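You operate a simulated robot arm through the tools that you are given. There is no shell and no other tool. Be economical: measure what you need, move in short steps, check, and stop when the job is done.

You run a simulated two-armed robot. Do the job below in one go: nothing can be reset, and whatever is moved stays where it is left.

## Task
Take the mesh basket on the upper deck of the packing trolley and put it away on the grate of the drip tray. Take the yellow bottle on the packing bench top and put it away on the oil bench end. Put one of the nozzle blocks from the gauging bench top on the blue log card. Put the red tote on the gauging bench top away on the packing bench top. Put the small carton that says "210" from the gauging bench top on the shelf under the flat table and the small carton labelled "436" on the front edge of stand 6. Fetch the camera lens from the gauging bench top and set it on the packing bench top. Shut the left drawer of the gauging bench. Stack the sample carton labelled "563" from the gauging bench top on top of the sample carton labelled "327". Put the guide plate that says "315" from the gauging bench top on the front right nest of the plate board and the guide plate that says "452" on the shelf under the rollers. Stack the 30 mm brass spacer from the gauging bench top on top of the 20 mm brass spacer. Pull the keys drawer open. Any order will do. Set down upright: mesh basket, yellow bottle, nozzle block, small carton, camera lens, guide plate.

The check looks at the end state, three seconds after you hand in, the way a careful person would. Anything else that was tipped, shoved, dropped, spilled or broken makes it a failure.

## Robot
Two 7-joint arms with fingered hands on one trunk, on a base that drives. Base frame: it is fixed to the floor where the robot stands at the start and does not move with it; the origin is under the middle of the robot, x ahead of it, y to its left, z up; the surface under the hand at the start is at about z = 700. Readings come in mm, degrees, newtons and seconds.
The left shoulder is at the start at [40, 147, 1080], the right one opposite. With the tool pointing down near the work surface each hand reaches from about 280 to 720 mm from the robot's upright axis, wherever it stands, measured 20 degrees to its own side. Places, roughly: blue log card [-750, 0, 750]; brass spacer [-1000, 0, 750]; camera lens [-1000, 1250, 750]; front edge of stand 6 (28x19 cm) [-4280, -300, 700]; front right nest of the plate board (18x18 cm) [-460, 3440, 720]; grate of the drip tray (50x26 cm) [660, -2600, 820]; guide plate [-1000, -500, 750]; keys drawer [-5100, -7700, 800]; left drawer of the gauging bench [-1400, 800, 600]; mesh basket [500, 0, 750]; nozzle block [-1000, 750, 750]; oil bench end (15x29 cm) [680, -3440, 800]; packing bench top [700, 2100, 700]; red tote [-1000, 750, 750]; sample carton [-1000, -250, 750]; shelf under the flat table [-1200, -2700, 200]; shelf under the rollers [500, 600, 300]; small carton [-1000, 1000, 750]; yellow bottle [750, 1000, 750]. Payload 4 kg a hand.
The tool frame of a hand sits at the grasp point between the pads (the TCP): z along the fingers, y along the line on which they close. The tips reach 26 mm beyond it. Largest opening 148 mm; the body of the gripper starts 73 mm behind the TCP. The gripper is a hand of 3 fingers: y runs from the thumb to the fingers, the wrist lies at [0, 0, -224] in the tool frame, and closing takes about 1.5 s.
Orientation is told as [roll, pitch, yaw] about the base's x, y, z axes, in that order, counted from this pose: with the fingers straight down and closing along the base's y, the tool's x points along the base's -x, its y along +y and its z along -z.

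## Interface
- The arms move only by the tool servo_tool. It takes "left_increments", "right_increments" or both (then of equal length, played together; a hand with none holds still); each is a list of rows, each a list of 7 numbers: the shift along the base's x, y, z in mm, then the turn, a rotation vector about the base's x, y, z in degrees, then the gripper command, from -1 (shut) to 1 (fully open), values between in proportion. In form: [[tx, ty, tz, wx, wy, wz, jaw], ...]. A call has 1 to 12 rows; each row shifts and turns the commanded pose from where the row before left it. Rows are played at 5 a second. More than 50 mm and 8.6 degrees between two rows, or a gripper value outside its range, and nothing of the call is played. A pose out of reach is approached as far as the arm can. The call stops where the force on the tool passes 40 N (or 10 N more than at its start, if that is more) or the arm is blocked; 0.2 s more then pass. The fingers move at their own pace (about 108 mm/s each) and stop on an object; they squeeze with about 24 N. The grip force told is the motor's: it shows also when the fingers shut on nothing. Time passes only in rows, and 0.2 s behind the last, so rows that do not move let the fingers close. It gives the time, the measured TCP pose, the force on the tool (base axes), the opening and the grip force at its end, in the units of the frame above (readings bear some noise), with the torque about the TCP (base axes, N m) and any sound that the robot's microphone picked up.
- Cameras (640 x 400 px; columns grow to the right, rows downward): "scene" is now at [84.4, -35, 1270.2]; the picture's right is [-0.41, -0.91, 0.00], its down [-0.82, 0.37, -0.44] and it looks along [0.40, -0.18, -0.90] (base axes); focal length 214 px, centre (320, 200). "left" rides on the left gripper at [-68, -39, -90] in its tool frame; the picture's right is [0.50, -0.87, 0.00], its down [0.66, 0.38, -0.65] and it looks along [0.57, 0.33, 0.76] (tool axes); focal length 222 px, centre (320, 200). "right" rides on the right gripper at [68, -39, -90] in its tool frame; the picture's right is [0.50, 0.87, 0.00], its down [-0.65, 0.38, -0.65] and it looks along [-0.57, 0.33, 0.76] (tool axes); focal length 222 px, centre (320, 200). There is no depth. A picture from a camera that has moved, and an enlarged one, comes with that camera's place and axes in the base frame and with its lens. The place of the scene camera against the robot may be out by one fixed shift of up to 25 mm in any direction.
- camera(camera): a new picture of that camera. No time passes.
- raise_lower(by): slides the trunk up (or, below 0, down) by that many mm; the arms and the scene camera ride with it, the base frame stays. It gives what a move gives, with no picture.
- drive_base(legs): drives the robot by 1 to 6 legs, each [ahead, left, turn to the left] in mm, mm and degrees, along the robot's own axes; the way and the turn of a leg run together, so that a leg with both is an arc; at most 1500 mm and 180 degrees a leg. The arms and the cameras ride along, it lands a little off, and it stops where it bumps. It gives what a move gives.
- preshape(shape, hand): the hand has 3 fingers and takes this shape, open, in about a second: jaw (thumb against the fingers, like two jaws); tri (thumb and two fingers); tip (a fingertip pinch); poke (one finger out to press); point (the index stretched); flat (the hand flat); cup (the hand cupped); fist (a fist). The gripper value then closes the fingers along that shape, each until it touches; the sizes above hold for jaw. It gives what a move gives, with no picture.
- turn_head(pan, tilt): turns the head with the scene camera to pan (to the left, within 86 degrees either way) and tilt (down, from -29 to 69), counted from straight ahead of the robot. It gives what a move gives.
- inspect(camera, box): a new picture of the part [left, top, right, bottom] of that camera's present view, enlarged. No time passes.
- hand_in(): hands the job in; it is judged then, once.

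Go step by step. Nothing tells you exact positions but the pictures and the camera data: compare them with the known pose of the tool, close in by small moves and look again before you grip or let go. The budget is 567 turns and 370 pictures, counting those below and the enlarged ones. Unless the task says otherwise, let go and move clear before handing in.

The tools are called after "Call:" as a command line: name --argument value ..., lists and objects as JSON in quotes. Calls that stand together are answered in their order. servo_tool: Moves the arms, as the interface text tells. Its arguments: {"type":"object","properties":{"left_increments":{"type":"array"},"right_increments":{"type":"array"}},"required":[]} The other tools are called the same way: raise_lower (by) slides the trunk up or down; preshape (shape, hand) gives the hand a shape; drive_base (legs) drives the base; turn_head (pan, tilt) turns the head that bears the scene camera; camera (camera) takes a picture; inspect (camera, box) takes an enlarged picture of a part of a camera's view; hand_in () hands the job in.

At the start:

```text
time: 0.0
left_eef_pos: [374.2, 420.2, 1151.0]
left_ee_rot: [0.0, 0.0, 0.0]
left_ft_force: [-0.3, -0.8, -0.3]
left_wrist_torque: [0.01, 0.02, 0.01]
left_finger_gap: 147.5
left_grasp_force: 0.0
left_shape: jaw
right_eef_pos: [446.5, 67.2, 1193.2]
right_ee_rot: [0.1, 0.0, 0.0]
right_ft_force: [0.2, -0.5, -0.1]
right_wrist_torque: [-0.02, -0.01, -0.01]
right_finger_gap: 148.0
right_grasp_force: 0.1
right_shape: jaw
trunk travel left (down, up): [-250.0, 256.0]
robot x, y, heading: [1.3, -0.6, 0.2]
head pan, tilt: [-24.0, 64.0]
```

scene: 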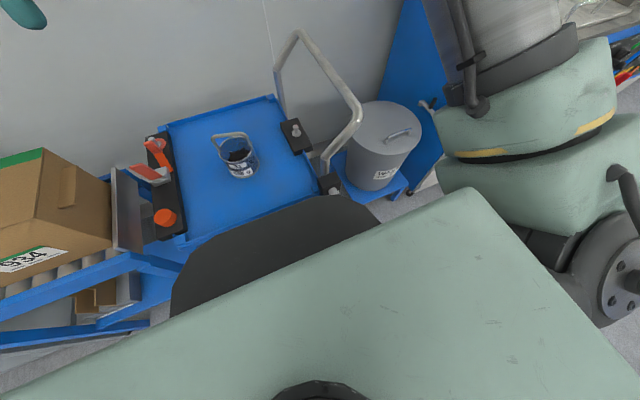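
right: 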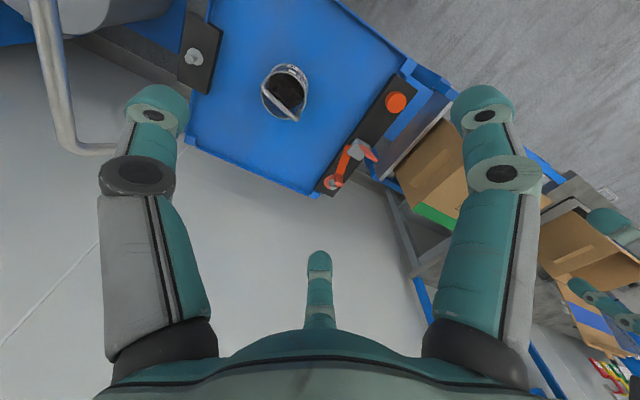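
left: 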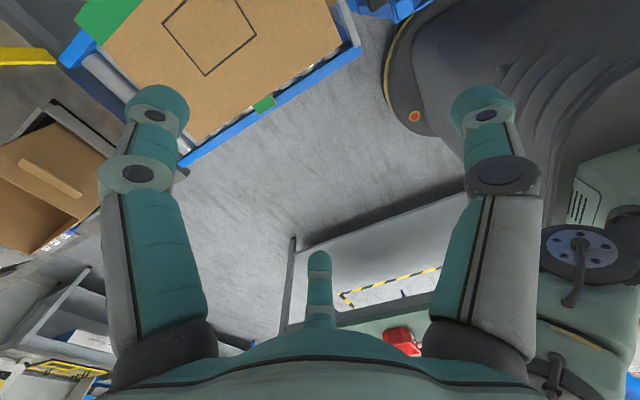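

I see the trolley with a small mesh basket ahead, and rollers with cartons to the left. I will look around with the head first.

Call:
turn_head --pan 0 --tilt 35

Call:
camera --camera "scene"

Call:
turn_head --pan 80 --tilt 25

Call:
camera --camera "scene"

Call:
turn_head --pan -80 --tilt 25

Call:
camera --camera "scene"

```text
time: 0.9
left_eef_pos: [375.6, 420.4, 1150.6]
left_ee_rot: [0.0, 0.1, 0.0]
left_ft_force: [-0.8, 0.0, -0.8]
left_wrist_torque: [0.0, 0.0, 0.01]
left_finger_gap: 147.6
left_grasp_force: 0.1
left_shape: jaw
right_eef_pos: [447.0, 66.6, 1192.7]
right_ee_rot: [0.0, 0.1, 0.0]
right_ft_force: [-0.5, 0.4, -0.2]
right_wrist_torque: [0.0, 0.03, 0.06]
right_finger_gap: 147.8
right_grasp_force: 0.0
right_shape: jaw
trunk travel left (down, up): [-250.0, 256.0]
robot x, y, heading: [1.2, -2.3, -0.1]
head pan, tilt: [0.0, 35.0]
```

```text
366 pictures are left
camera scene: at [115.8, -9.9, 1308.9], right [0.0, -1.0, 0.0], down [-0.57, 0.0, -0.82], along [0.82, 0.0, -0.57], focal length 214 px, centre (320, 200)
```

scene: 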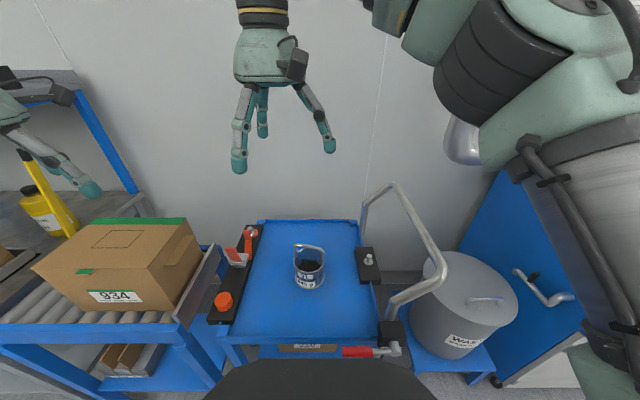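

```text
time: 2.5
left_eef_pos: [374.6, 420.4, 1152.1]
left_ee_rot: [0.0, 0.1, 0.0]
left_ft_force: [-0.1, 0.3, -0.7]
left_wrist_torque: [-0.03, -0.01, 0.02]
left_finger_gap: 147.7
left_grasp_force: 0.1
left_shape: jaw
right_eef_pos: [446.0, 66.6, 1193.4]
right_ee_rot: [0.0, 0.0, 0.0]
right_ft_force: [-0.4, 0.3, -0.4]
right_wrist_torque: [-0.01, 0.0, -0.03]
right_finger_gap: 147.6
right_grasp_force: 0.0
right_shape: jaw
trunk travel left (down, up): [-250.0, 256.0]
robot x, y, heading: [0.5, -1.2, 0.0]
head pan, tilt: [80.0, 25.0]
```

```text
365 pictures are left
camera scene: at [43.9, 80.9, 1324.7], right [0.98, -0.17, 0.0], down [-0.07, -0.42, -0.91], along [0.16, 0.89, -0.42], focal length 214 px, centre (320, 200)
```

scene: 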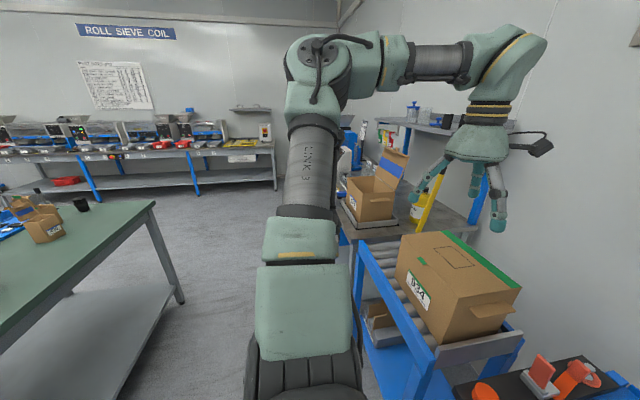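

```text
time: 4.9
left_eef_pos: [373.4, 419.4, 1150.9]
left_ee_rot: [-0.1, 0.0, 0.1]
left_ft_force: [0.9, -0.1, -0.1]
left_wrist_torque: [0.02, 0.01, 0.0]
left_finger_gap: 147.9
left_grasp_force: 0.0
left_shape: jaw
right_eef_pos: [445.6, 67.3, 1192.9]
right_ee_rot: [0.1, 0.1, 0.0]
right_ft_force: [0.0, 0.3, -0.1]
right_wrist_torque: [-0.03, 0.0, -0.02]
right_finger_gap: 147.9
right_grasp_force: 0.2
right_shape: jaw
trunk travel left (down, up): [-250.0, 256.0]
robot x, y, heading: [-3.5, 4.3, -0.1]
head pan, tilt: [-80.0, 25.0]
```

```text
364 pictures are left
camera scene: at [43.9, -100.6, 1324.8], right [-0.98, -0.17, 0.0], down [-0.07, 0.42, -0.91], along [0.16, -0.89, -0.42], focal length 214 px, centre (320, 200)
```

scene: 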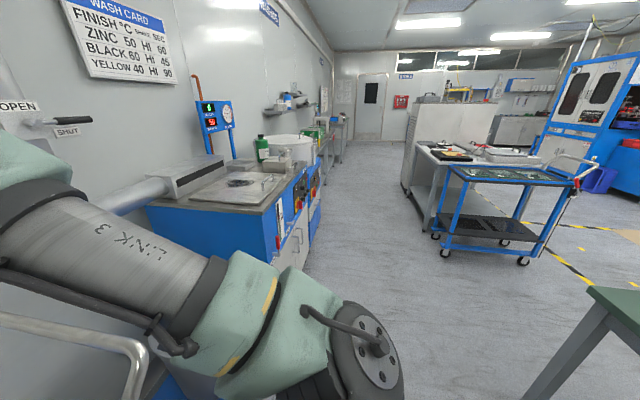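

The mesh basket stands on the trolley near [530, 20]. I look closer at it.

Call:
turn_head --pan 0 --tilt 50

Call:
inspect --camera "scene" --box '[200, 120, 400, 245]'

Call:
inspect --camera "right" --box '[200, 20, 380, 132]'

```text
time: 6.5
left_eef_pos: [375.1, 419.9, 1151.2]
left_ee_rot: [-0.1, 0.0, 0.0]
left_ft_force: [-0.2, -0.7, 0.5]
left_wrist_torque: [-0.01, 0.04, -0.02]
left_finger_gap: 148.0
left_grasp_force: 0.1
left_shape: jaw
right_eef_pos: [445.5, 67.4, 1192.0]
right_ee_rot: [0.0, 0.1, 0.0]
right_ft_force: [0.6, 1.3, -0.8]
right_wrist_torque: [-0.05, -0.01, -0.02]
right_finger_gap: 148.1
right_grasp_force: 0.0
right_shape: jaw
trunk travel left (down, up): [-250.0, 256.0]
robot x, y, heading: [-1.0, -0.1, -0.2]
head pan, tilt: [0.0, 50.0]
```

```text
3.20 times, centred on (300, 182) of scene
camera zoom: at [104.8, -9.9, 1287.3], right [0.0, -1.0, 0.0], down [-0.77, 0.0, -0.64], along [0.64, 0.0, -0.77], focal length 686 px, centre (384, 256)
```

zoom: 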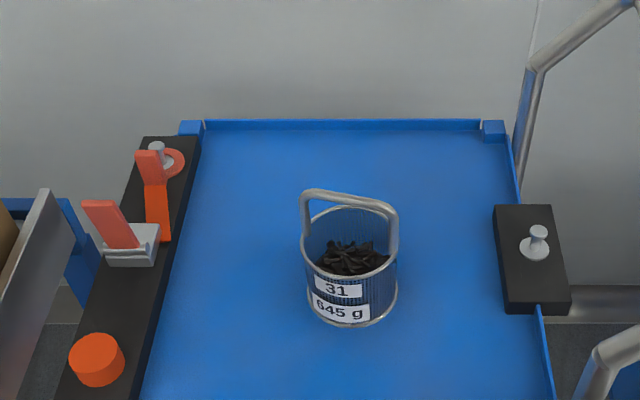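

```text
3.56 times, centred on (290, 76) of right
camera zoom: at [379.3, 28.7, 1283.4], right [-0.5, 0.87, 0.0], down [0.66, 0.38, 0.65], along [0.57, 0.33, -0.76], focal length 790 px, centre (427, 641)
```

zoom: 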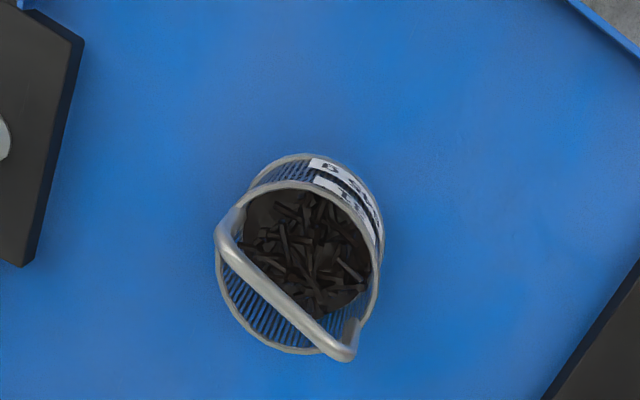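

The basket is about 95 mm wide, with the bail handle at about 19° off the y axis. I bring the right hand over it, turned so that it closes across the handle.

Call:
servo_tool --right_increments '[[8, -3.5, -15, 0, 0, 7.9, 1], [8, -3.5, -15, 0, 0, 7.9, 1], [8, -3.5, -15, 0, 0, 7.9, 1], [8, -3.5, -15, 0, 0, 7.9, 1], [8, -3.5, -15, 0, 0, 7.9, 1], [8, -3.5, -15, 0, 0, 7.9, 1], [8, -3.5, -15, 0, 0, 7.9, 1], [8, -3.5, -15, 0, 0, 7.9, 1], [8, -3.5, -15, 0, 0, 7.9, 1]]'

Call:
camera --camera "right"

Call:
camera --camera "scene"

```text
time: 8.5
left_eef_pos: [375.1, 419.2, 1152.5]
left_ee_rot: [0.0, 0.0, 0.0]
left_ft_force: [-0.3, -0.6, 0.4]
left_wrist_torque: [0.0, 0.0, -0.02]
left_finger_gap: 147.8
left_grasp_force: 0.2
left_shape: jaw
right_eef_pos: [518.4, 36.7, 1057.1]
right_ee_rot: [0.2, 0.0, 71.3]
right_ft_force: [0.5, -0.6, 0.5]
right_wrist_torque: [-0.02, -0.02, -0.04]
right_finger_gap: 147.9
right_grasp_force: 0.0
right_shape: jaw
trunk travel left (down, up): [-250.0, 256.0]
robot x, y, heading: [2.3, -0.5, 0.2]
head pan, tilt: [0.0, 50.0]
```

```text
361 pictures are left
camera right: at [534.4, -40.2, 1148.2], right [-0.98, -0.2, 0.0], down [-0.15, 0.74, 0.65], along [-0.13, 0.64, -0.76], focal length 222 px, centre (320, 200)
```

right: 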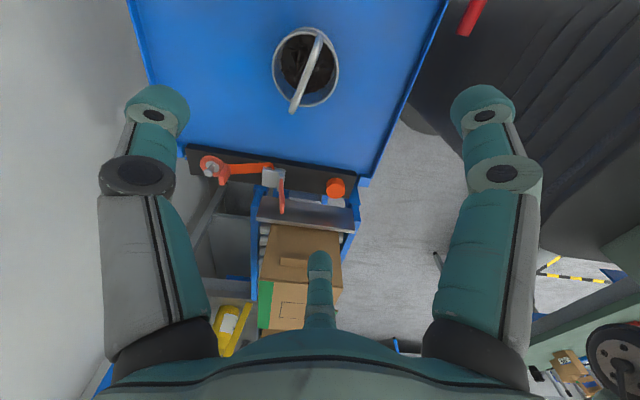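

```text
360 pictures are left
camera scene: at [105.3, -10.0, 1287.2], right [0.0, -1.0, 0.0], down [-0.77, 0.0, -0.64], along [0.64, 0.0, -0.77], focal length 214 px, centre (320, 200)
```

scene: 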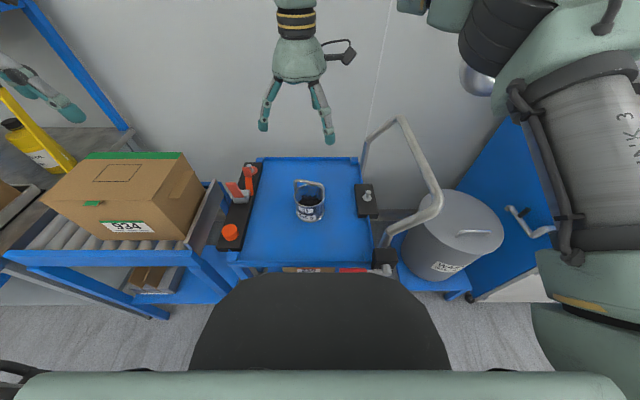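

The basket's rim centre is near [543, 32]. I move over it and lower for a closer look.

Call:
servo_tool --right_increments '[[6, -1, -30, 0, 0, 0, 1], [6, -1, -30, 0, 0, 0, 1], [6, -1, -30, 0, 0, 0, 1], [6, -1, -30, 0, 0, 0, 1]]'

Call:
camera --camera "right"

Call:
inspect --camera "scene" --box '[230, 100, 390, 200]'

```text
time: 9.5
left_eef_pos: [375.9, 418.8, 1152.1]
left_ee_rot: [0.0, 0.1, 0.0]
left_ft_force: [0.7, -0.2, -0.8]
left_wrist_torque: [-0.03, 0.02, -0.02]
left_finger_gap: 147.8
left_grasp_force: 0.2
left_shape: jaw
right_eef_pos: [543.8, 32.2, 937.1]
right_ee_rot: [0.2, 0.1, 71.1]
right_ft_force: [0.5, -0.6, 0.5]
right_wrist_torque: [0.01, 0.04, 0.0]
right_finger_gap: 148.1
right_grasp_force: 0.1
right_shape: jaw
trunk travel left (down, up): [-250.0, 256.0]
robot x, y, heading: [-1.1, -1.0, -0.3]
head pan, tilt: [0.0, 50.0]
```

```text
359 pictures are left
camera right: at [559.3, -44.0, 1027.6], right [-0.98, -0.19, 0.0], down [-0.14, 0.74, 0.65], along [-0.13, 0.64, -0.76], focal length 222 px, centre (320, 200)
```

right: 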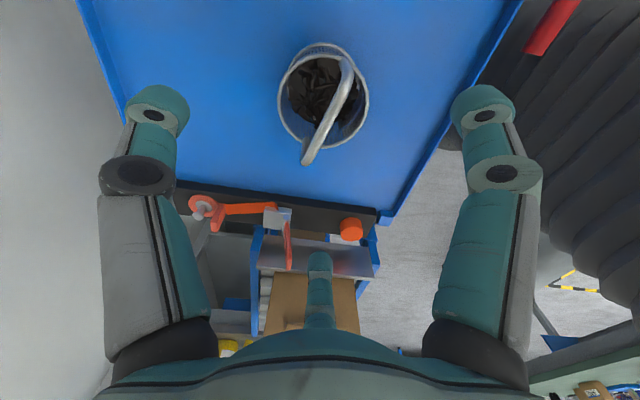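

```text
4.00 times, centred on (310, 150) of scene
camera zoom: at [105.7, -10.0, 1287.2], right [0.0, -1.0, 0.0], down [-0.77, 0.0, -0.64], along [0.64, 0.0, -0.77], focal length 858 px, centre (360, 400)
```

zoom: 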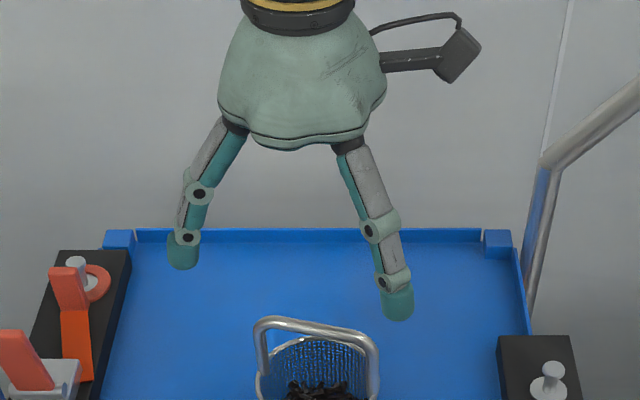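

The hand has three fingers at 120°; I will take the basket by its handle, whose top is near [537, 27, 827]. I descend with a small yaw correction.

Call:
servo_tool --right_increments '[[-3, -2, -30, 0, 0, 5, 1], [-3, -2, -30, 0, 0, 0, 1], [0, 0, -22, 0, 0, 0, 1]]'

Call:
camera --camera "right"

Call:
inspect --camera "scene" --box '[230, 120, 390, 220]'

```text
time: 10.3
left_eef_pos: [375.1, 420.0, 1152.1]
left_ee_rot: [0.0, 0.0, 0.0]
left_ft_force: [-0.7, -0.3, 0.3]
left_wrist_torque: [-0.03, -0.02, 0.02]
left_finger_gap: 147.9
left_grasp_force: 0.1
left_shape: jaw
right_eef_pos: [535.7, 27.4, 854.7]
right_ee_rot: [0.2, 0.0, 76.1]
right_ft_force: [-0.2, -0.9, 0.4]
right_wrist_torque: [0.01, 0.0, 0.01]
right_finger_gap: 147.9
right_grasp_force: 0.0
right_shape: jaw
trunk travel left (down, up): [-250.0, 256.0]
robot x, y, heading: [4.3, 0.8, 0.1]
head pan, tilt: [0.0, 50.0]
```

```text
357 pictures are left
camera right: at [558.2, -46.4, 945.7], right [-0.96, -0.28, 0.0], down [-0.21, 0.73, 0.65], along [-0.18, 0.63, -0.76], focal length 222 px, centre (320, 200)
```

right: 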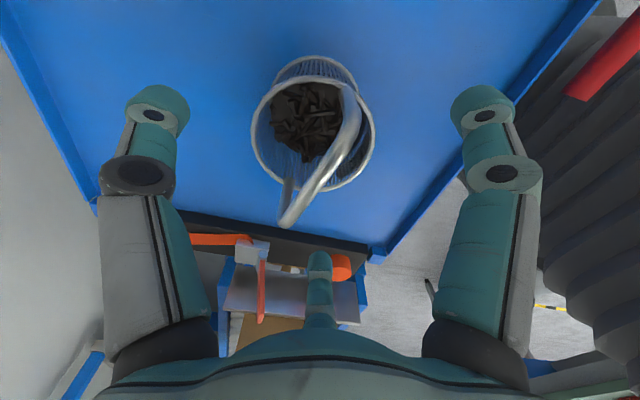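

```text
4.00 times, centred on (310, 170) of scene
camera zoom: at [105.0, -9.8, 1287.2], right [0.0, -1.0, 0.0], down [-0.77, 0.0, -0.64], along [0.64, 0.0, -0.77], focal length 858 px, centre (360, 320)
```

zoom: 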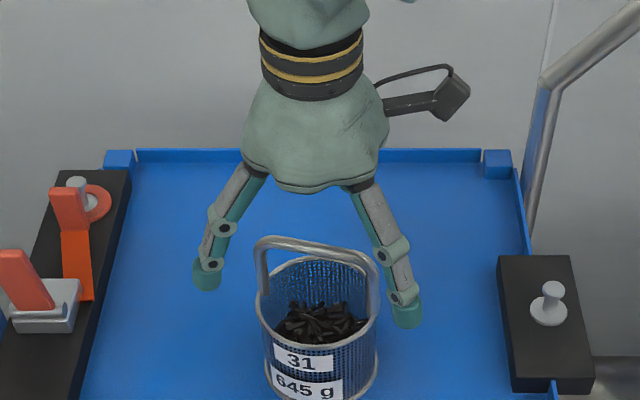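

Alignment is good; the bar's middle is about [539, 23]. I lower onto the handle and close.

Call:
servo_tool --right_increments '[[2, -2, -18, 0, 0, 0, 1], [2, -2, -18, 0, 0, 0, 1], [0, 0, 0, 0, 0, 0, -1], [0, 0, 0, 0, 0, 0, -1], [0, 0, 0, 0, 0, 0, -1], [0, 0, 0, 0, 0, 0, -1], [0, 0, 0, 0, 0, 0, -1], [0, 0, 0, 0, 0, 0, -1], [0, 0, 0, 0, 0, 0, -1]]'

Call:
camera --camera "right"

Call:
inspect --camera "scene" --box '[230, 120, 390, 220]'

```text
time: 12.3
left_eef_pos: [374.5, 420.3, 1152.0]
left_ee_rot: [0.1, 0.1, -0.1]
left_ft_force: [0.3, -0.7, 0.3]
left_wrist_torque: [0.04, 0.0, -0.03]
left_finger_gap: 148.1
left_grasp_force: 0.0
left_shape: jaw
right_eef_pos: [540.1, 23.7, 820.5]
right_ee_rot: [0.1, 0.0, 76.2]
right_ft_force: [0.8, 0.3, -0.4]
right_wrist_torque: [-0.01, -0.02, 0.0]
right_finger_gap: 0.0
right_grasp_force: 24.0
right_shape: jaw
trunk travel left (down, up): [-250.0, 256.0]
robot x, y, heading: [-0.3, 1.2, 0.3]
head pan, tilt: [0.0, 50.0]
```

```text
355 pictures are left
camera right: at [562.3, -50.9, 910.8], right [-0.96, -0.28, 0.0], down [-0.21, 0.73, 0.65], along [-0.18, 0.63, -0.76], focal length 222 px, centre (320, 200)
```

right: 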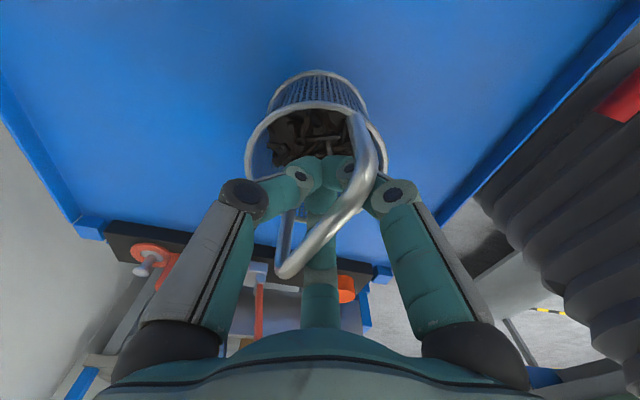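

```text
4.00 times, centred on (310, 170) of scene
camera zoom: at [104.8, -9.9, 1287.2], right [0.0, -1.0, 0.0], down [-0.77, 0.0, -0.64], along [0.64, 0.0, -0.77], focal length 858 px, centre (360, 320)
```

zoom: 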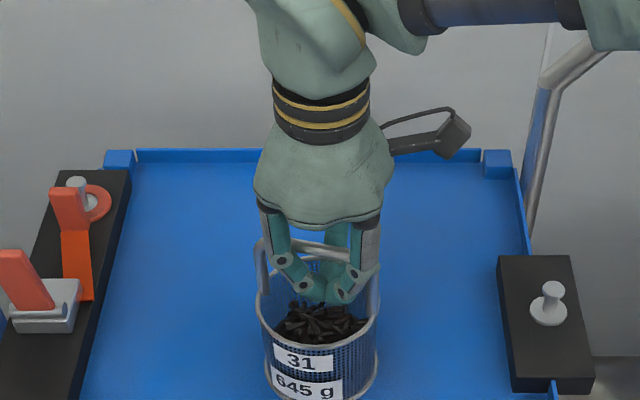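

The fingertips meet below the bar, so it is caged but not gripped. I open, rise 18 mm and close again.

Call:
servo_tool --right_increments '[[0, 0, 0, 0, 0, 0, 0], [0, 0, 0, 0, 0, 0, 0], [0, 0, 0, 0, 0, 0, 0], [3, 0, 18, 0, 0, 0, 0], [0, 0, 0, 0, 0, 0, -1], [0, 0, 0, 0, 0, 0, -1], [0, 0, 0, 0, 0, 0, -1], [0, 0, 0, 0, 0, 0, -1], [0, 0, 0, 0, 0, 0, -1]]'

Call:
camera --camera "right"

Call:
inspect --camera "scene" --box '[270, 130, 350, 180]'

```text
time: 14.3
left_eef_pos: [374.7, 420.3, 1151.3]
left_ee_rot: [0.1, -0.1, 0.0]
left_ft_force: [0.1, -0.1, 1.0]
left_wrist_torque: [0.01, 0.02, -0.02]
left_finger_gap: 147.9
left_grasp_force: 0.1
left_shape: jaw
right_eef_pos: [543.9, 23.7, 836.9]
right_ee_rot: [0.1, 0.1, 76.1]
right_ft_force: [-2.1, 0.0, -0.1]
right_wrist_torque: [0.01, 0.02, 0.02]
right_finger_gap: 0.0
right_grasp_force: 24.2
right_shape: jaw
trunk travel left (down, up): [-250.0, 256.0]
robot x, y, heading: [-0.1, -1.0, 0.0]
head pan, tilt: [0.0, 50.0]
```

```text
353 pictures are left
camera right: at [565.3, -50.6, 928.0], right [-0.96, -0.28, 0.0], down [-0.21, 0.73, 0.65], along [-0.18, 0.63, -0.76], focal length 222 px, centre (320, 200)
```

right: 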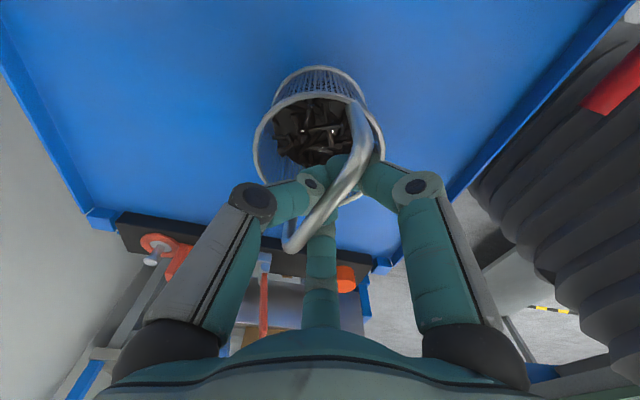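

```text
8.00 times, centred on (310, 155) of scene
camera zoom: at [104.8, -9.8, 1287.2], right [0.0, -1.0, 0.0], down [-0.77, 0.0, -0.64], along [0.64, 0.0, -0.77], focal length 1716 px, centre (400, 560)
```

zoom: 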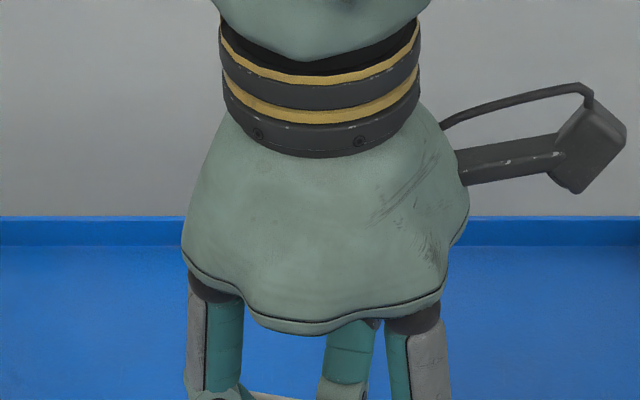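

The bar looks held between thumb and fingers. I lift a little to test.

Call:
servo_tool --right_increments '[[0, 0, 10, 0, 0, 0, -1], [0, 0, 20, 0, 0, 0, -1], [0, 0, 20, 0, 0, 0, -1]]'

Call:
inspect --camera "scene" --box '[230, 120, 390, 220]'

Call:
camera --camera "right"

```text
time: 15.1
left_eef_pos: [374.4, 419.4, 1151.7]
left_ee_rot: [0.0, 0.0, 0.0]
left_ft_force: [0.0, -0.2, 1.1]
left_wrist_torque: [0.01, -0.01, 0.02]
left_finger_gap: 147.8
left_grasp_force: 0.1
left_shape: jaw
right_eef_pos: [542.7, 23.7, 887.5]
right_ee_rot: [0.1, 0.3, 76.1]
right_ft_force: [-1.0, -0.5, -6.8]
right_wrist_torque: [-0.02, 0.0, 0.0]
right_finger_gap: 0.0
right_grasp_force: 24.0
right_shape: jaw
trunk travel left (down, up): [-250.0, 256.0]
robot x, y, heading: [2.5, -1.5, -0.0]
head pan, tilt: [0.0, 50.0]
```

```text
4.00 times, centred on (310, 170) of scene
camera zoom: at [105.3, -9.8, 1287.2], right [0.0, -1.0, 0.0], down [-0.77, 0.0, -0.64], along [0.64, 0.0, -0.77], focal length 858 px, centre (360, 320)
```

zoom: 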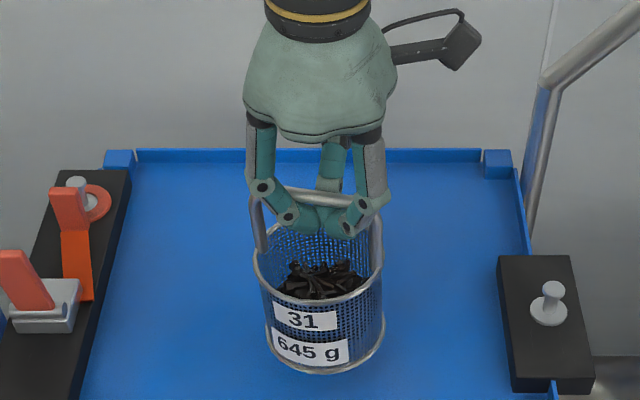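

```text
350 pictures are left
camera right: at [565.4, -50.6, 978.7], right [-0.96, -0.28, 0.0], down [-0.21, 0.73, 0.65], along [-0.18, 0.63, -0.76], focal length 222 px, centre (320, 200)
```

right: 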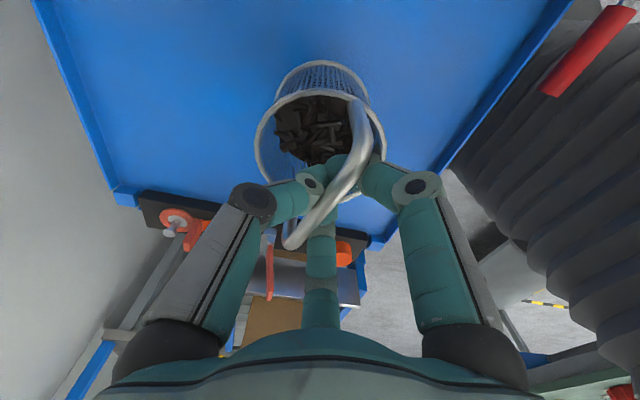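

The basket hangs from the hand. I draw it in and up, and look right along the way I will drive.

Call:
servo_tool --right_increments '[[-15, -10, 25, 0, 0, 0, -1], [-20, -15, 30, 0, 0, 0, -1], [-25, -20, 30, 0, 0, 0, -1], [-25, -25, 30, 0, 0, 0, -1], [-25, -25, 30, 0, 0, 0, -1], [-25, -25, 20, 0, 0, 0, -1]]'

Call:
turn_head --pan -85 --tilt 40

Call:
camera --camera "scene"

```text
time: 16.5
left_eef_pos: [373.3, 417.7, 1152.2]
left_ee_rot: [0.1, 0.0, 0.0]
left_ft_force: [-0.2, 0.4, 0.4]
left_wrist_torque: [0.0, 0.03, -0.03]
left_finger_gap: 147.8
left_grasp_force: 0.0
left_shape: jaw
right_eef_pos: [407.6, -97.9, 1053.6]
right_ee_rot: [0.0, -0.1, 76.2]
right_ft_force: [-0.5, 0.1, -6.7]
right_wrist_torque: [-0.02, -0.02, 0.01]
right_finger_gap: 0.1
right_grasp_force: 24.4
right_shape: jaw
trunk travel left (down, up): [-250.0, 256.0]
robot x, y, heading: [0.2, 1.0, 0.1]
head pan, tilt: [0.0, 50.0]
```

```text
time: 18.1
left_eef_pos: [376.2, 419.3, 1151.1]
left_ee_rot: [0.0, 0.0, 0.0]
left_ft_force: [-0.2, -0.4, 0.0]
left_wrist_torque: [-0.01, 0.02, 0.04]
left_finger_gap: 147.9
left_grasp_force: 0.1
left_shape: jaw
right_eef_pos: [408.9, -97.6, 1053.5]
right_ee_rot: [0.1, 0.1, 76.2]
right_ft_force: [0.3, 0.1, -7.4]
right_wrist_torque: [-0.01, 0.0, -0.03]
right_finger_gap: 0.0
right_grasp_force: 23.6
right_shape: jaw
trunk travel left (down, up): [-250.0, 256.0]
robot x, y, heading: [0.7, 0.7, -0.3]
head pan, tilt: [-85.0, 40.0]
```

```text
349 pictures are left
camera scene: at [35.9, -94.8, 1301.4], right [-1.0, -0.09, 0.0], down [-0.06, 0.64, -0.77], along [0.07, -0.76, -0.64], focal length 214 px, centre (320, 200)
```

scene: 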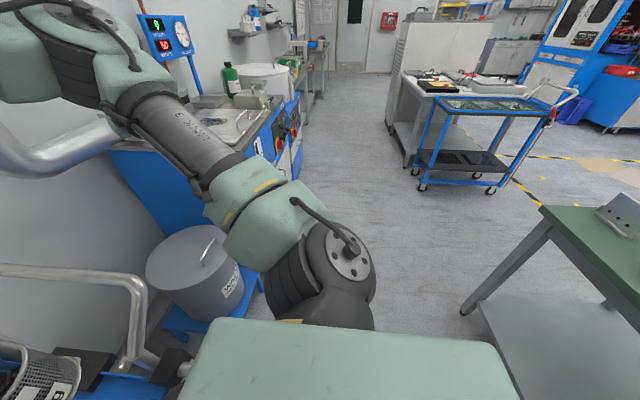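

The way to the right is free, with the barrel and wash bench on the wall side. I strafe right in two legs, a bit further from the wall, and look.

Call:
drive_base --legs '[[-100, -100, 0], [0, -1300, 0]]'

Call:
turn_head --pan -50 --tilt 35

Call:
camera --camera "scene"

```text
time: 25.5
left_eef_pos: [274.1, -978.6, 1151.7]
left_ee_rot: [0.0, -0.1, 0.2]
left_ft_force: [0.2, -0.4, 0.0]
left_wrist_torque: [-0.05, 0.01, 0.0]
left_finger_gap: 148.0
left_grasp_force: 0.0
left_shape: jaw
right_eef_pos: [309.4, -1494.6, 1052.1]
right_ee_rot: [0.1, 0.1, 76.3]
right_ft_force: [-0.5, 0.6, -6.0]
right_wrist_torque: [-0.01, 0.01, 0.03]
right_finger_gap: 0.2
right_grasp_force: 23.5
right_shape: jaw
trunk travel left (down, up): [-250.0, 256.0]
robot x, y, heading: [-97.7, -1399.7, -0.1]
head pan, tilt: [-85.0, 40.0]
```

```text
time: 26.5
left_eef_pos: [274.2, -978.7, 1150.9]
left_ee_rot: [0.0, -0.1, 0.3]
left_ft_force: [0.4, 0.1, -0.6]
left_wrist_torque: [0.0, 0.02, 0.01]
left_finger_gap: 147.9
left_grasp_force: 0.0
left_shape: jaw
right_eef_pos: [310.3, -1495.3, 1053.6]
right_ee_rot: [0.1, 0.1, 76.3]
right_ft_force: [-0.2, -0.6, -6.1]
right_wrist_torque: [-0.04, -0.02, -0.01]
right_finger_gap: 0.0
right_grasp_force: 23.7
right_shape: jaw
trunk travel left (down, up): [-250.0, 256.0]
robot x, y, heading: [-97.9, -1396.5, 0.3]
head pan, tilt: [-50.0, 35.0]
```

```text
348 pictures are left
camera scene: at [-13.8, -1476.4, 1308.9], right [-0.76, -0.64, 0.0], down [-0.37, 0.44, -0.82], along [0.53, -0.63, -0.57], focal length 214 px, centre (320, 200)
```

scene: 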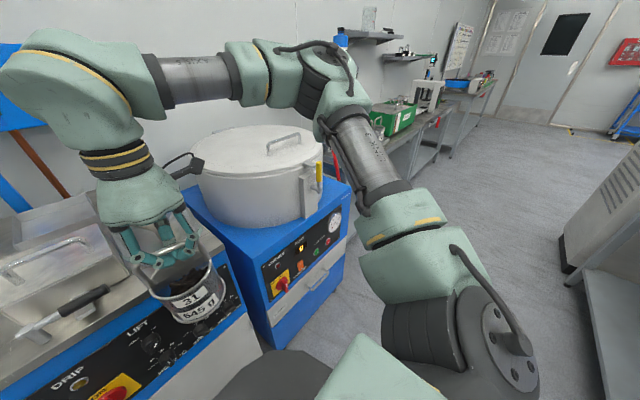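

I'm beside the wash line; the big drum comes next. I drive on to about y = -2500.

Call:
drive_base --legs '[[0, -1100, 0]]'

Call:
turn_head --pan 0 --tilt 40

Call:
camera --camera "scene"

Call:
turn_head --pan -50 --tilt 40

Call:
camera --camera "scene"

```text
time: 32.1
left_eef_pos: [277.6, -2076.8, 1151.0]
left_ee_rot: [0.0, -0.1, -0.4]
left_ft_force: [-0.8, 0.1, -0.9]
left_wrist_torque: [0.01, 0.0, 0.0]
left_finger_gap: 148.0
left_grasp_force: 0.1
left_shape: jaw
right_eef_pos: [305.6, -2593.4, 1052.1]
right_ee_rot: [0.1, 0.1, 75.7]
right_ft_force: [0.1, -0.8, -6.2]
right_wrist_torque: [-0.03, -0.01, -0.01]
right_finger_gap: 0.0
right_grasp_force: 23.5
right_shape: jaw
trunk travel left (down, up): [-250.0, 256.0]
robot x, y, heading: [-101.6, -2493.8, -0.3]
head pan, tilt: [-50.0, 35.0]
```

```text
time: 33.3
left_eef_pos: [277.1, -2076.8, 1151.3]
left_ee_rot: [0.0, 0.0, -0.4]
left_ft_force: [-0.1, 1.1, 0.3]
left_wrist_torque: [-0.02, -0.03, 0.02]
left_finger_gap: 147.7
left_grasp_force: 0.0
left_shape: jaw
right_eef_pos: [307.8, -2593.2, 1053.5]
right_ee_rot: [0.1, 0.1, 75.7]
right_ft_force: [-0.3, -0.6, -6.0]
right_wrist_torque: [-0.02, 0.0, -0.01]
right_finger_gap: 0.1
right_grasp_force: 24.2
right_shape: jaw
trunk travel left (down, up): [-250.0, 256.0]
robot x, y, heading: [-104.3, -2493.9, -0.6]
head pan, tilt: [0.0, 40.0]
```

```text
347 pictures are left
camera scene: at [12.4, -2504.8, 1301.4], right [-0.01, -1.0, 0.0], down [-0.64, 0.0, -0.77], along [0.77, -0.01, -0.64], focal length 214 px, centre (320, 200)
```

scene: 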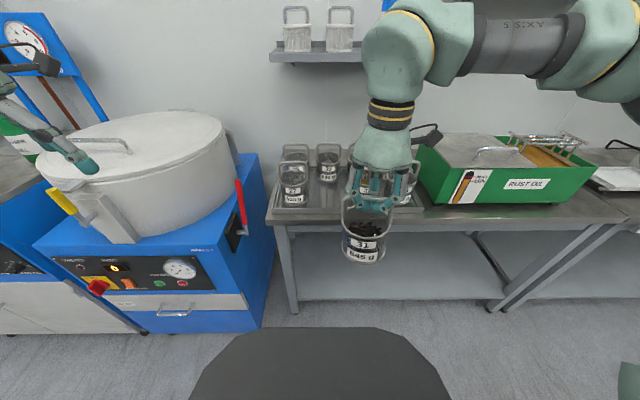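

```text
time: 34.5
left_eef_pos: [276.6, -2077.2, 1151.4]
left_ee_rot: [0.0, 0.0, -0.5]
left_ft_force: [0.1, -1.0, 0.2]
left_wrist_torque: [-0.02, 0.0, -0.01]
left_finger_gap: 148.0
left_grasp_force: 0.1
left_shape: jaw
right_eef_pos: [307.2, -2593.2, 1052.9]
right_ee_rot: [0.1, 0.1, 75.8]
right_ft_force: [0.2, 0.5, -6.0]
right_wrist_torque: [-0.03, -0.02, -0.02]
right_finger_gap: 0.0
right_grasp_force: 23.8
right_shape: jaw
trunk travel left (down, up): [-250.0, 256.0]
robot x, y, heading: [-101.6, -2492.5, -0.5]
head pan, tilt: [-50.0, 40.0]
```

```text
346 pictures are left
camera scene: at [-18.3, -2569.6, 1301.4], right [-0.77, -0.64, 0.0], down [-0.41, 0.49, -0.77], along [0.49, -0.59, -0.64], focal length 214 px, centre (320, 200)
```

scene: 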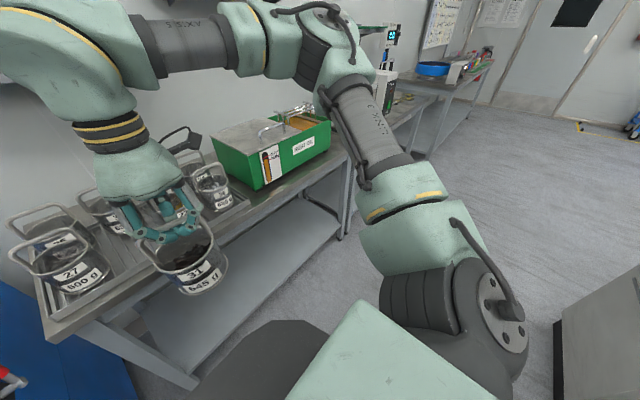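

The drip tray with other baskets is ahead. I raise the hand out of the view to find the free spot.

Call:
servo_tool --right_increments '[[0, -40, 20, 0, 0, 0, -1], [0, -40, 20, 0, 0, 0, -1], [0, -40, 20, 0, 0, 0, -1], [0, -40, 0, 0, 0, 0, -1], [0, -40, 0, 0, 0, 0, -1]]'

Call:
turn_head --pan -10 --tilt 40

Call:
inspect --camera "scene" --box '[210, 110, 450, 260]'

```text
time: 35.7
left_eef_pos: [275.5, -2077.6, 1153.3]
left_ee_rot: [0.1, 0.0, -0.5]
left_ft_force: [-0.5, 0.4, 0.2]
left_wrist_torque: [0.03, 0.01, 0.03]
left_finger_gap: 148.1
left_grasp_force: 0.1
left_shape: jaw
right_eef_pos: [305.5, -2797.6, 1113.0]
right_ee_rot: [0.0, 0.0, 75.8]
right_ft_force: [0.8, -0.2, -6.2]
right_wrist_torque: [-0.06, -0.02, 0.01]
right_finger_gap: 0.2
right_grasp_force: 24.2
right_shape: jaw
trunk travel left (down, up): [-250.0, 256.0]
robot x, y, heading: [-103.8, -2494.6, -0.2]
head pan, tilt: [-50.0, 40.0]
```

```text
time: 36.8
left_eef_pos: [277.7, -2076.5, 1151.6]
left_ee_rot: [0.1, 0.1, -0.4]
left_ft_force: [0.0, -0.2, -0.7]
left_wrist_torque: [0.0, 0.02, -0.02]
left_finger_gap: 148.0
left_grasp_force: 0.0
left_shape: jaw
right_eef_pos: [307.8, -2794.1, 1113.5]
right_ee_rot: [0.0, 0.0, 75.6]
right_ft_force: [-0.7, -0.4, -6.1]
right_wrist_torque: [0.0, -0.03, -0.03]
right_finger_gap: 0.2
right_grasp_force: 24.3
right_shape: jaw
trunk travel left (down, up): [-250.0, 256.0]
robot x, y, heading: [-99.0, -2495.2, -0.6]
head pan, tilt: [-10.0, 40.0]
```

```text
2.67 times, centred on (330, 185) of scene
camera zoom: at [10.9, -2520.1, 1301.4], right [-0.18, -0.98, 0.0], down [-0.63, 0.12, -0.77], along [0.75, -0.14, -0.64], focal length 572 px, centre (293, 240)
```

zoom: 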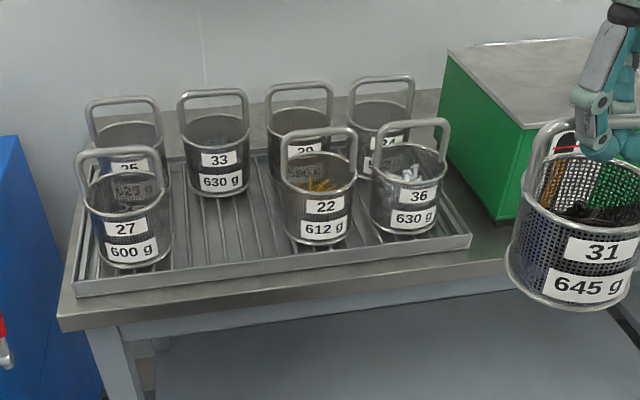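

The free spot on the grate is in the front row between baskets 27 and 22, near [595, -2540]. I draw the left arm in, then drive 100 mm forward.

Call:
servo_tool --left_increments '[[-10, -40, 10, 0, 0, 0, 1], [-10, -40, 10, 0, 0, 0, 1], [0, -40, 10, 0, 0, 0, 1], [0, -30, 10, 0, 0, 0, 1]]'

Call:
drive_base --legs '[[100, 0, 0]]'

Call:
servo_tool --right_increments '[[20, 40, 0, 0, 0, 0, -1], [20, 40, 0, 0, 0, 0, -1], [20, 40, 0, 0, 0, 0, -1], [20, 40, 0, 0, 0, 0, -1], [20, 40, 0, 0, 0, 0, -1], [20, 20, 0, 0, 0, 0, -1]]'

Call:
turn_head --pan 10 --tilt 45

Call:
camera --camera "scene"

Call:
camera --camera "right"

```text
time: 37.8
left_eef_pos: [257.0, -2229.0, 1191.1]
left_ee_rot: [0.1, 0.1, -0.2]
left_ft_force: [0.5, -0.1, 0.6]
left_wrist_torque: [-0.02, 0.02, -0.02]
left_finger_gap: 147.9
left_grasp_force: 0.0
left_shape: jaw
right_eef_pos: [308.3, -2794.5, 1111.7]
right_ee_rot: [0.2, 0.1, 75.7]
right_ft_force: [0.0, -0.9, -6.7]
right_wrist_torque: [-0.04, -0.03, 0.0]
right_finger_gap: 0.0
right_grasp_force: 24.0
right_shape: jaw
trunk travel left (down, up): [-250.0, 256.0]
robot x, y, heading: [-102.1, -2497.8, -0.5]
head pan, tilt: [-10.0, 40.0]
```

```text
time: 38.9
left_eef_pos: [354.0, -2228.8, 1190.6]
left_ee_rot: [0.1, 0.0, -0.3]
left_ft_force: [0.1, -0.3, 0.2]
left_wrist_torque: [0.01, 0.03, 0.0]
left_finger_gap: 148.2
left_grasp_force: 0.1
left_shape: jaw
right_eef_pos: [406.3, -2794.9, 1114.5]
right_ee_rot: [0.1, 0.0, 75.8]
right_ft_force: [-1.0, -0.3, -5.9]
right_wrist_torque: [0.01, 0.0, -0.01]
right_finger_gap: 0.1
right_grasp_force: 24.3
right_shape: jaw
trunk travel left (down, up): [-250.0, 256.0]
robot x, y, heading: [-0.5, -2497.2, -0.2]
head pan, tilt: [-10.0, 40.0]
```

```text
time: 40.3
left_eef_pos: [357.6, -2227.2, 1191.5]
left_ee_rot: [-0.2, -0.1, -0.3]
left_ft_force: [0.3, 0.4, 0.2]
left_wrist_torque: [-0.02, 0.01, -0.01]
left_finger_gap: 147.8
left_grasp_force: 0.1
left_shape: jaw
right_eef_pos: [526.7, -2573.9, 1113.7]
right_ee_rot: [0.0, 0.1, 75.8]
right_ft_force: [0.1, -0.3, -6.3]
right_wrist_torque: [-0.01, -0.03, 0.0]
right_finger_gap: 0.0
right_grasp_force: 23.9
right_shape: jaw
trunk travel left (down, up): [-250.0, 256.0]
robot x, y, heading: [0.9, -2496.8, -0.4]
head pan, tilt: [-10.0, 40.0]
```

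```text
time: 41.1
left_eef_pos: [356.5, -2228.5, 1190.8]
left_ee_rot: [0.0, 0.0, -0.4]
left_ft_force: [-0.2, 0.2, -0.1]
left_wrist_torque: [0.01, -0.01, -0.02]
left_finger_gap: 147.8
left_grasp_force: 0.1
left_shape: jaw
right_eef_pos: [527.0, -2574.5, 1113.4]
right_ee_rot: [0.0, 0.0, 75.8]
right_ft_force: [-0.3, 0.5, -6.5]
right_wrist_torque: [0.02, 0.01, -0.01]
right_finger_gap: 0.1
right_grasp_force: 24.4
right_shape: jaw
trunk travel left (down, up): [-250.0, 256.0]
robot x, y, heading: [2.7, -2496.0, -0.5]
head pan, tilt: [10.0, 45.0]
```

```text
344 pictures are left
camera scene: at [107.6, -2491.5, 1294.1], right [0.17, -0.99, 0.0], down [-0.7, -0.12, -0.71], along [0.7, 0.12, -0.71], focal length 214 px, centre (320, 200)
```

scene: 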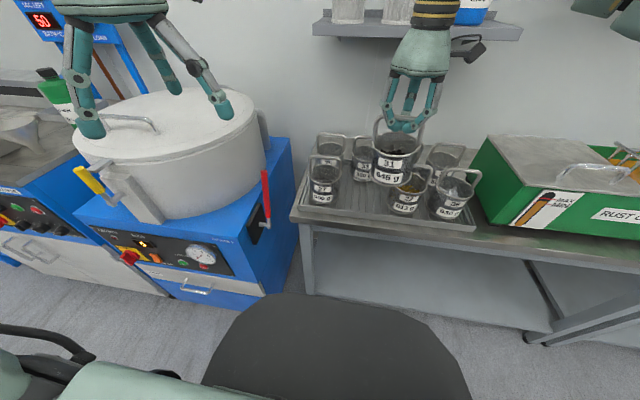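

```text
343 pictures are left
camera right: at [548.4, -2649.4, 1203.9], right [-0.96, -0.27, 0.0], down [-0.2, 0.73, 0.65], along [-0.18, 0.63, -0.76], focal length 222 px, centre (320, 200)
```

right: 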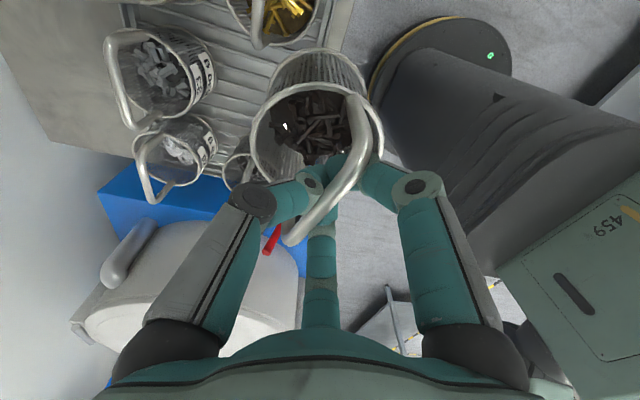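

I move over the spot at the present height and compare with the neighbours.

Call:
servo_tool --right_increments '[[35, 17, 0, 0, 0, 0, -1], [34, 17, 0, 0, 0, 0, -1]]'

Call:
inspect --camera "scene" --box '[280, 90, 500, 228]'

Call:
camera --camera "right"

```text
time: 41.7
left_eef_pos: [358.0, -2226.3, 1189.1]
left_ee_rot: [-0.1, 0.1, -0.4]
left_ft_force: [-0.1, -0.8, 0.4]
left_wrist_torque: [0.01, 0.0, 0.02]
left_finger_gap: 147.8
left_grasp_force: 0.0
left_shape: jaw
right_eef_pos: [595.8, -2538.1, 1112.3]
right_ee_rot: [0.3, 0.2, 75.9]
right_ft_force: [2.1, 0.8, -6.2]
right_wrist_torque: [0.08, -0.04, 0.04]
right_finger_gap: 0.2
right_grasp_force: 23.6
right_shape: jaw
trunk travel left (down, up): [-250.0, 256.0]
robot x, y, heading: [-0.1, -2493.1, -0.4]
head pan, tilt: [10.0, 45.0]
```

```text
2.90 times, centred on (390, 159) of scene
camera zoom: at [109.2, -2488.7, 1293.9], right [0.17, -0.99, 0.0], down [-0.7, -0.12, -0.71], along [0.7, 0.12, -0.71], focal length 622 px, centre (117, 319)
```

zoom: 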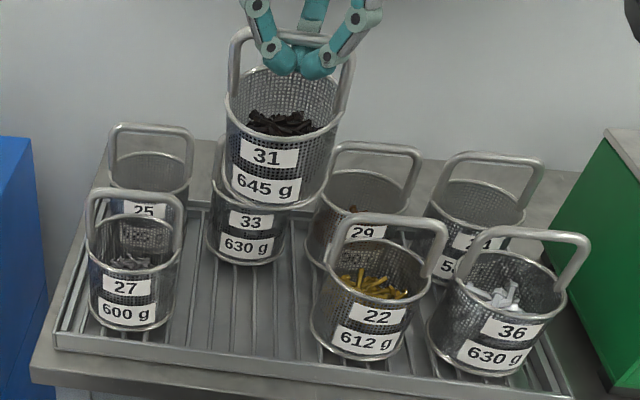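

```text
341 pictures are left
camera right: at [618.7, -2612.4, 1203.5], right [-0.96, -0.27, 0.0], down [-0.2, 0.73, 0.65], along [-0.18, 0.63, -0.76], focal length 222 px, centre (320, 200)
```

right: 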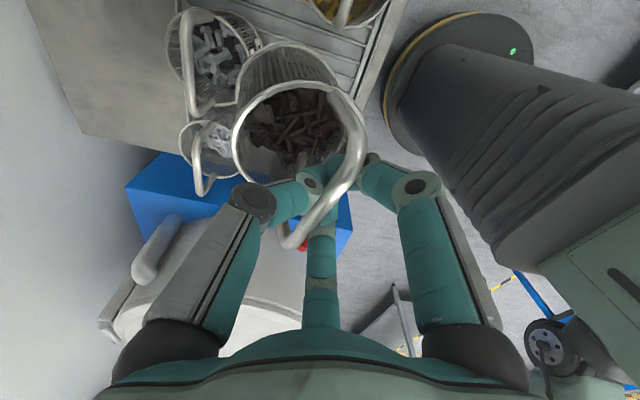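

The gap centre computes to about [602, -2543]. I lower part way and check the clearances.

Call:
servo_tool --right_increments '[[-4, -1, -25, 0, 0, 0, -1], [-4, -1, -25, 0, 0, 0, -1], [0, 0, -25, 0, 0, 0, -1], [0, 0, 0, 0, 0, 0, -1]]'

Call:
inspect --camera "scene" --box '[280, 90, 500, 228]'

Call:
camera --camera "left"

```text
time: 42.7
left_eef_pos: [356.5, -2227.8, 1190.9]
left_ee_rot: [0.0, 0.0, -0.3]
left_ft_force: [0.7, -0.2, 0.2]
left_wrist_torque: [0.0, -0.03, -0.02]
left_finger_gap: 147.9
left_grasp_force: 0.0
left_shape: jaw
right_eef_pos: [587.7, -2541.1, 1038.2]
right_ee_rot: [0.2, 0.0, 75.7]
right_ft_force: [0.0, -0.6, -6.6]
right_wrist_torque: [0.04, -0.02, -0.01]
right_finger_gap: 0.0
right_grasp_force: 24.1
right_shape: jaw
trunk travel left (down, up): [-250.0, 256.0]
robot x, y, heading: [2.6, -2495.8, -0.3]
head pan, tilt: [10.0, 45.0]
```

```text
2.90 times, centred on (390, 159) of scene
camera zoom: at [106.7, -2490.6, 1294.1], right [0.17, -0.99, 0.0], down [-0.7, -0.12, -0.71], along [0.7, 0.12, -0.71], focal length 622 px, centre (117, 319)
```

zoom: 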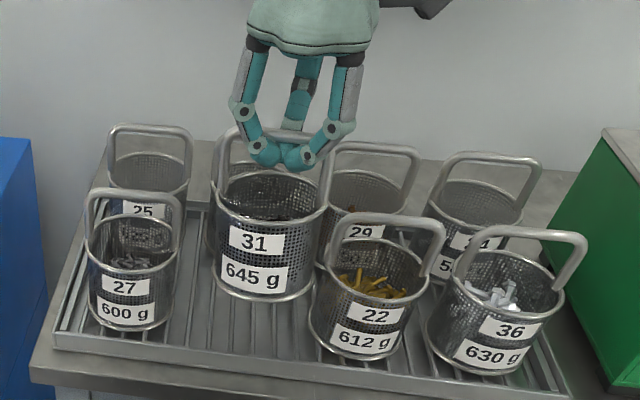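

```text
339 pictures are left
camera left: at [423.3, -2267.3, 1281.3], right [-0.51, -0.86, 0.0], down [-0.65, 0.38, 0.65], along [-0.56, 0.33, -0.76], focal length 222 px, centre (320, 200)
```

left: 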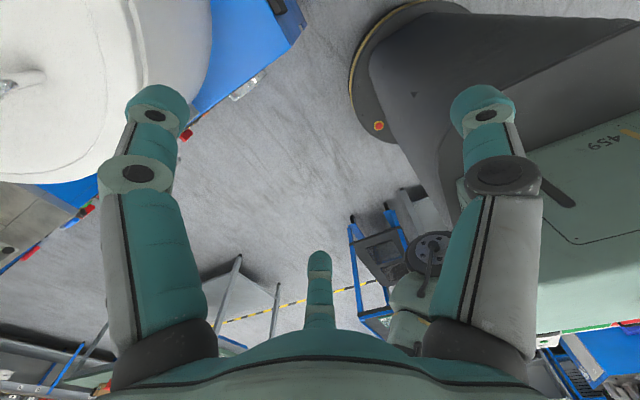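

It comes down a little too near 22; I correct by +8 in x and y and lower further.

Call:
servo_tool --right_increments '[[8, 8, 0, 0, 0, 0, -1], [0, 0, -20, 0, 0, 0, -1], [0, 0, -20, 0, 0, 0, -1], [0, 0, -20, 0, 0, 0, -1], [0, 0, -8, 0, 0, 0, -1]]'

Call:
inspect --camera "scene" --box '[280, 90, 500, 228]'

```text
time: 43.9
left_eef_pos: [356.9, -2228.3, 1192.0]
left_ee_rot: [0.0, 0.0, -0.4]
left_ft_force: [0.5, -1.1, 0.2]
left_wrist_torque: [0.02, -0.03, -0.01]
left_finger_gap: 147.9
left_grasp_force: 0.0
left_shape: jaw
right_eef_pos: [595.7, -2533.3, 969.7]
right_ee_rot: [0.2, 0.0, 75.8]
right_ft_force: [-0.7, 0.6, -6.4]
right_wrist_torque: [0.01, -0.01, -0.03]
right_finger_gap: 0.0
right_grasp_force: 24.4
right_shape: jaw
trunk travel left (down, up): [-250.0, 256.0]
robot x, y, heading: [-1.7, -2494.5, -0.6]
head pan, tilt: [10.0, 45.0]
```

```text
2.90 times, centred on (390, 159) of scene
camera zoom: at [107.1, -2491.2, 1294.1], right [0.17, -0.99, 0.0], down [-0.7, -0.12, -0.71], along [0.7, 0.12, -0.71], focal length 622 px, centre (117, 319)
```

zoom: 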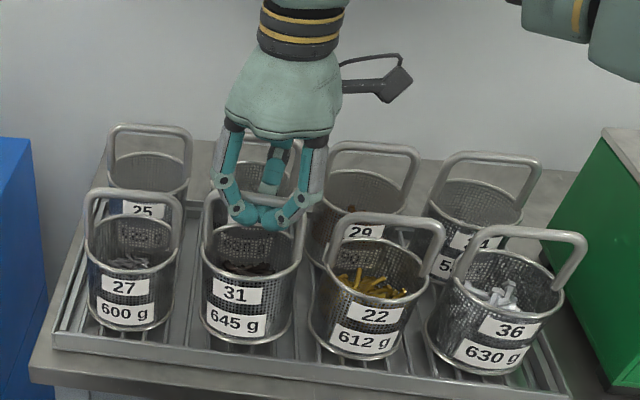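

It sits nicely between the neighbours. I lower gently until it takes the weight.

Call:
servo_tool --right_increments '[[0, 0, -4, 0, 0, 0, -1], [0, 0, -4, 0, 0, 0, -1], [0, 0, -2, 0, 0, 0, -1], [0, 0, -2, 0, 0, 0, -1]]'

```text
time: 44.9
left_eef_pos: [355.7, -2229.2, 1192.6]
left_ee_rot: [0.0, 0.0, -0.4]
left_ft_force: [-0.3, 0.0, 0.6]
left_wrist_torque: [0.0, 0.01, 0.01]
left_finger_gap: 147.9
left_grasp_force: 0.1
left_shape: jaw
right_eef_pos: [595.4, -2535.3, 958.8]
right_ee_rot: [0.1, 0.0, 75.7]
right_ft_force: [-1.5, -1.7, 0.3]
right_wrist_torque: [-0.01, 0.01, -0.01]
right_finger_gap: 0.0
right_grasp_force: 23.9
right_shape: jaw
trunk travel left (down, up): [-250.0, 256.0]
robot x, y, heading: [0.2, -2495.4, -0.2]
head pan, tilt: [10.0, 45.0]
```

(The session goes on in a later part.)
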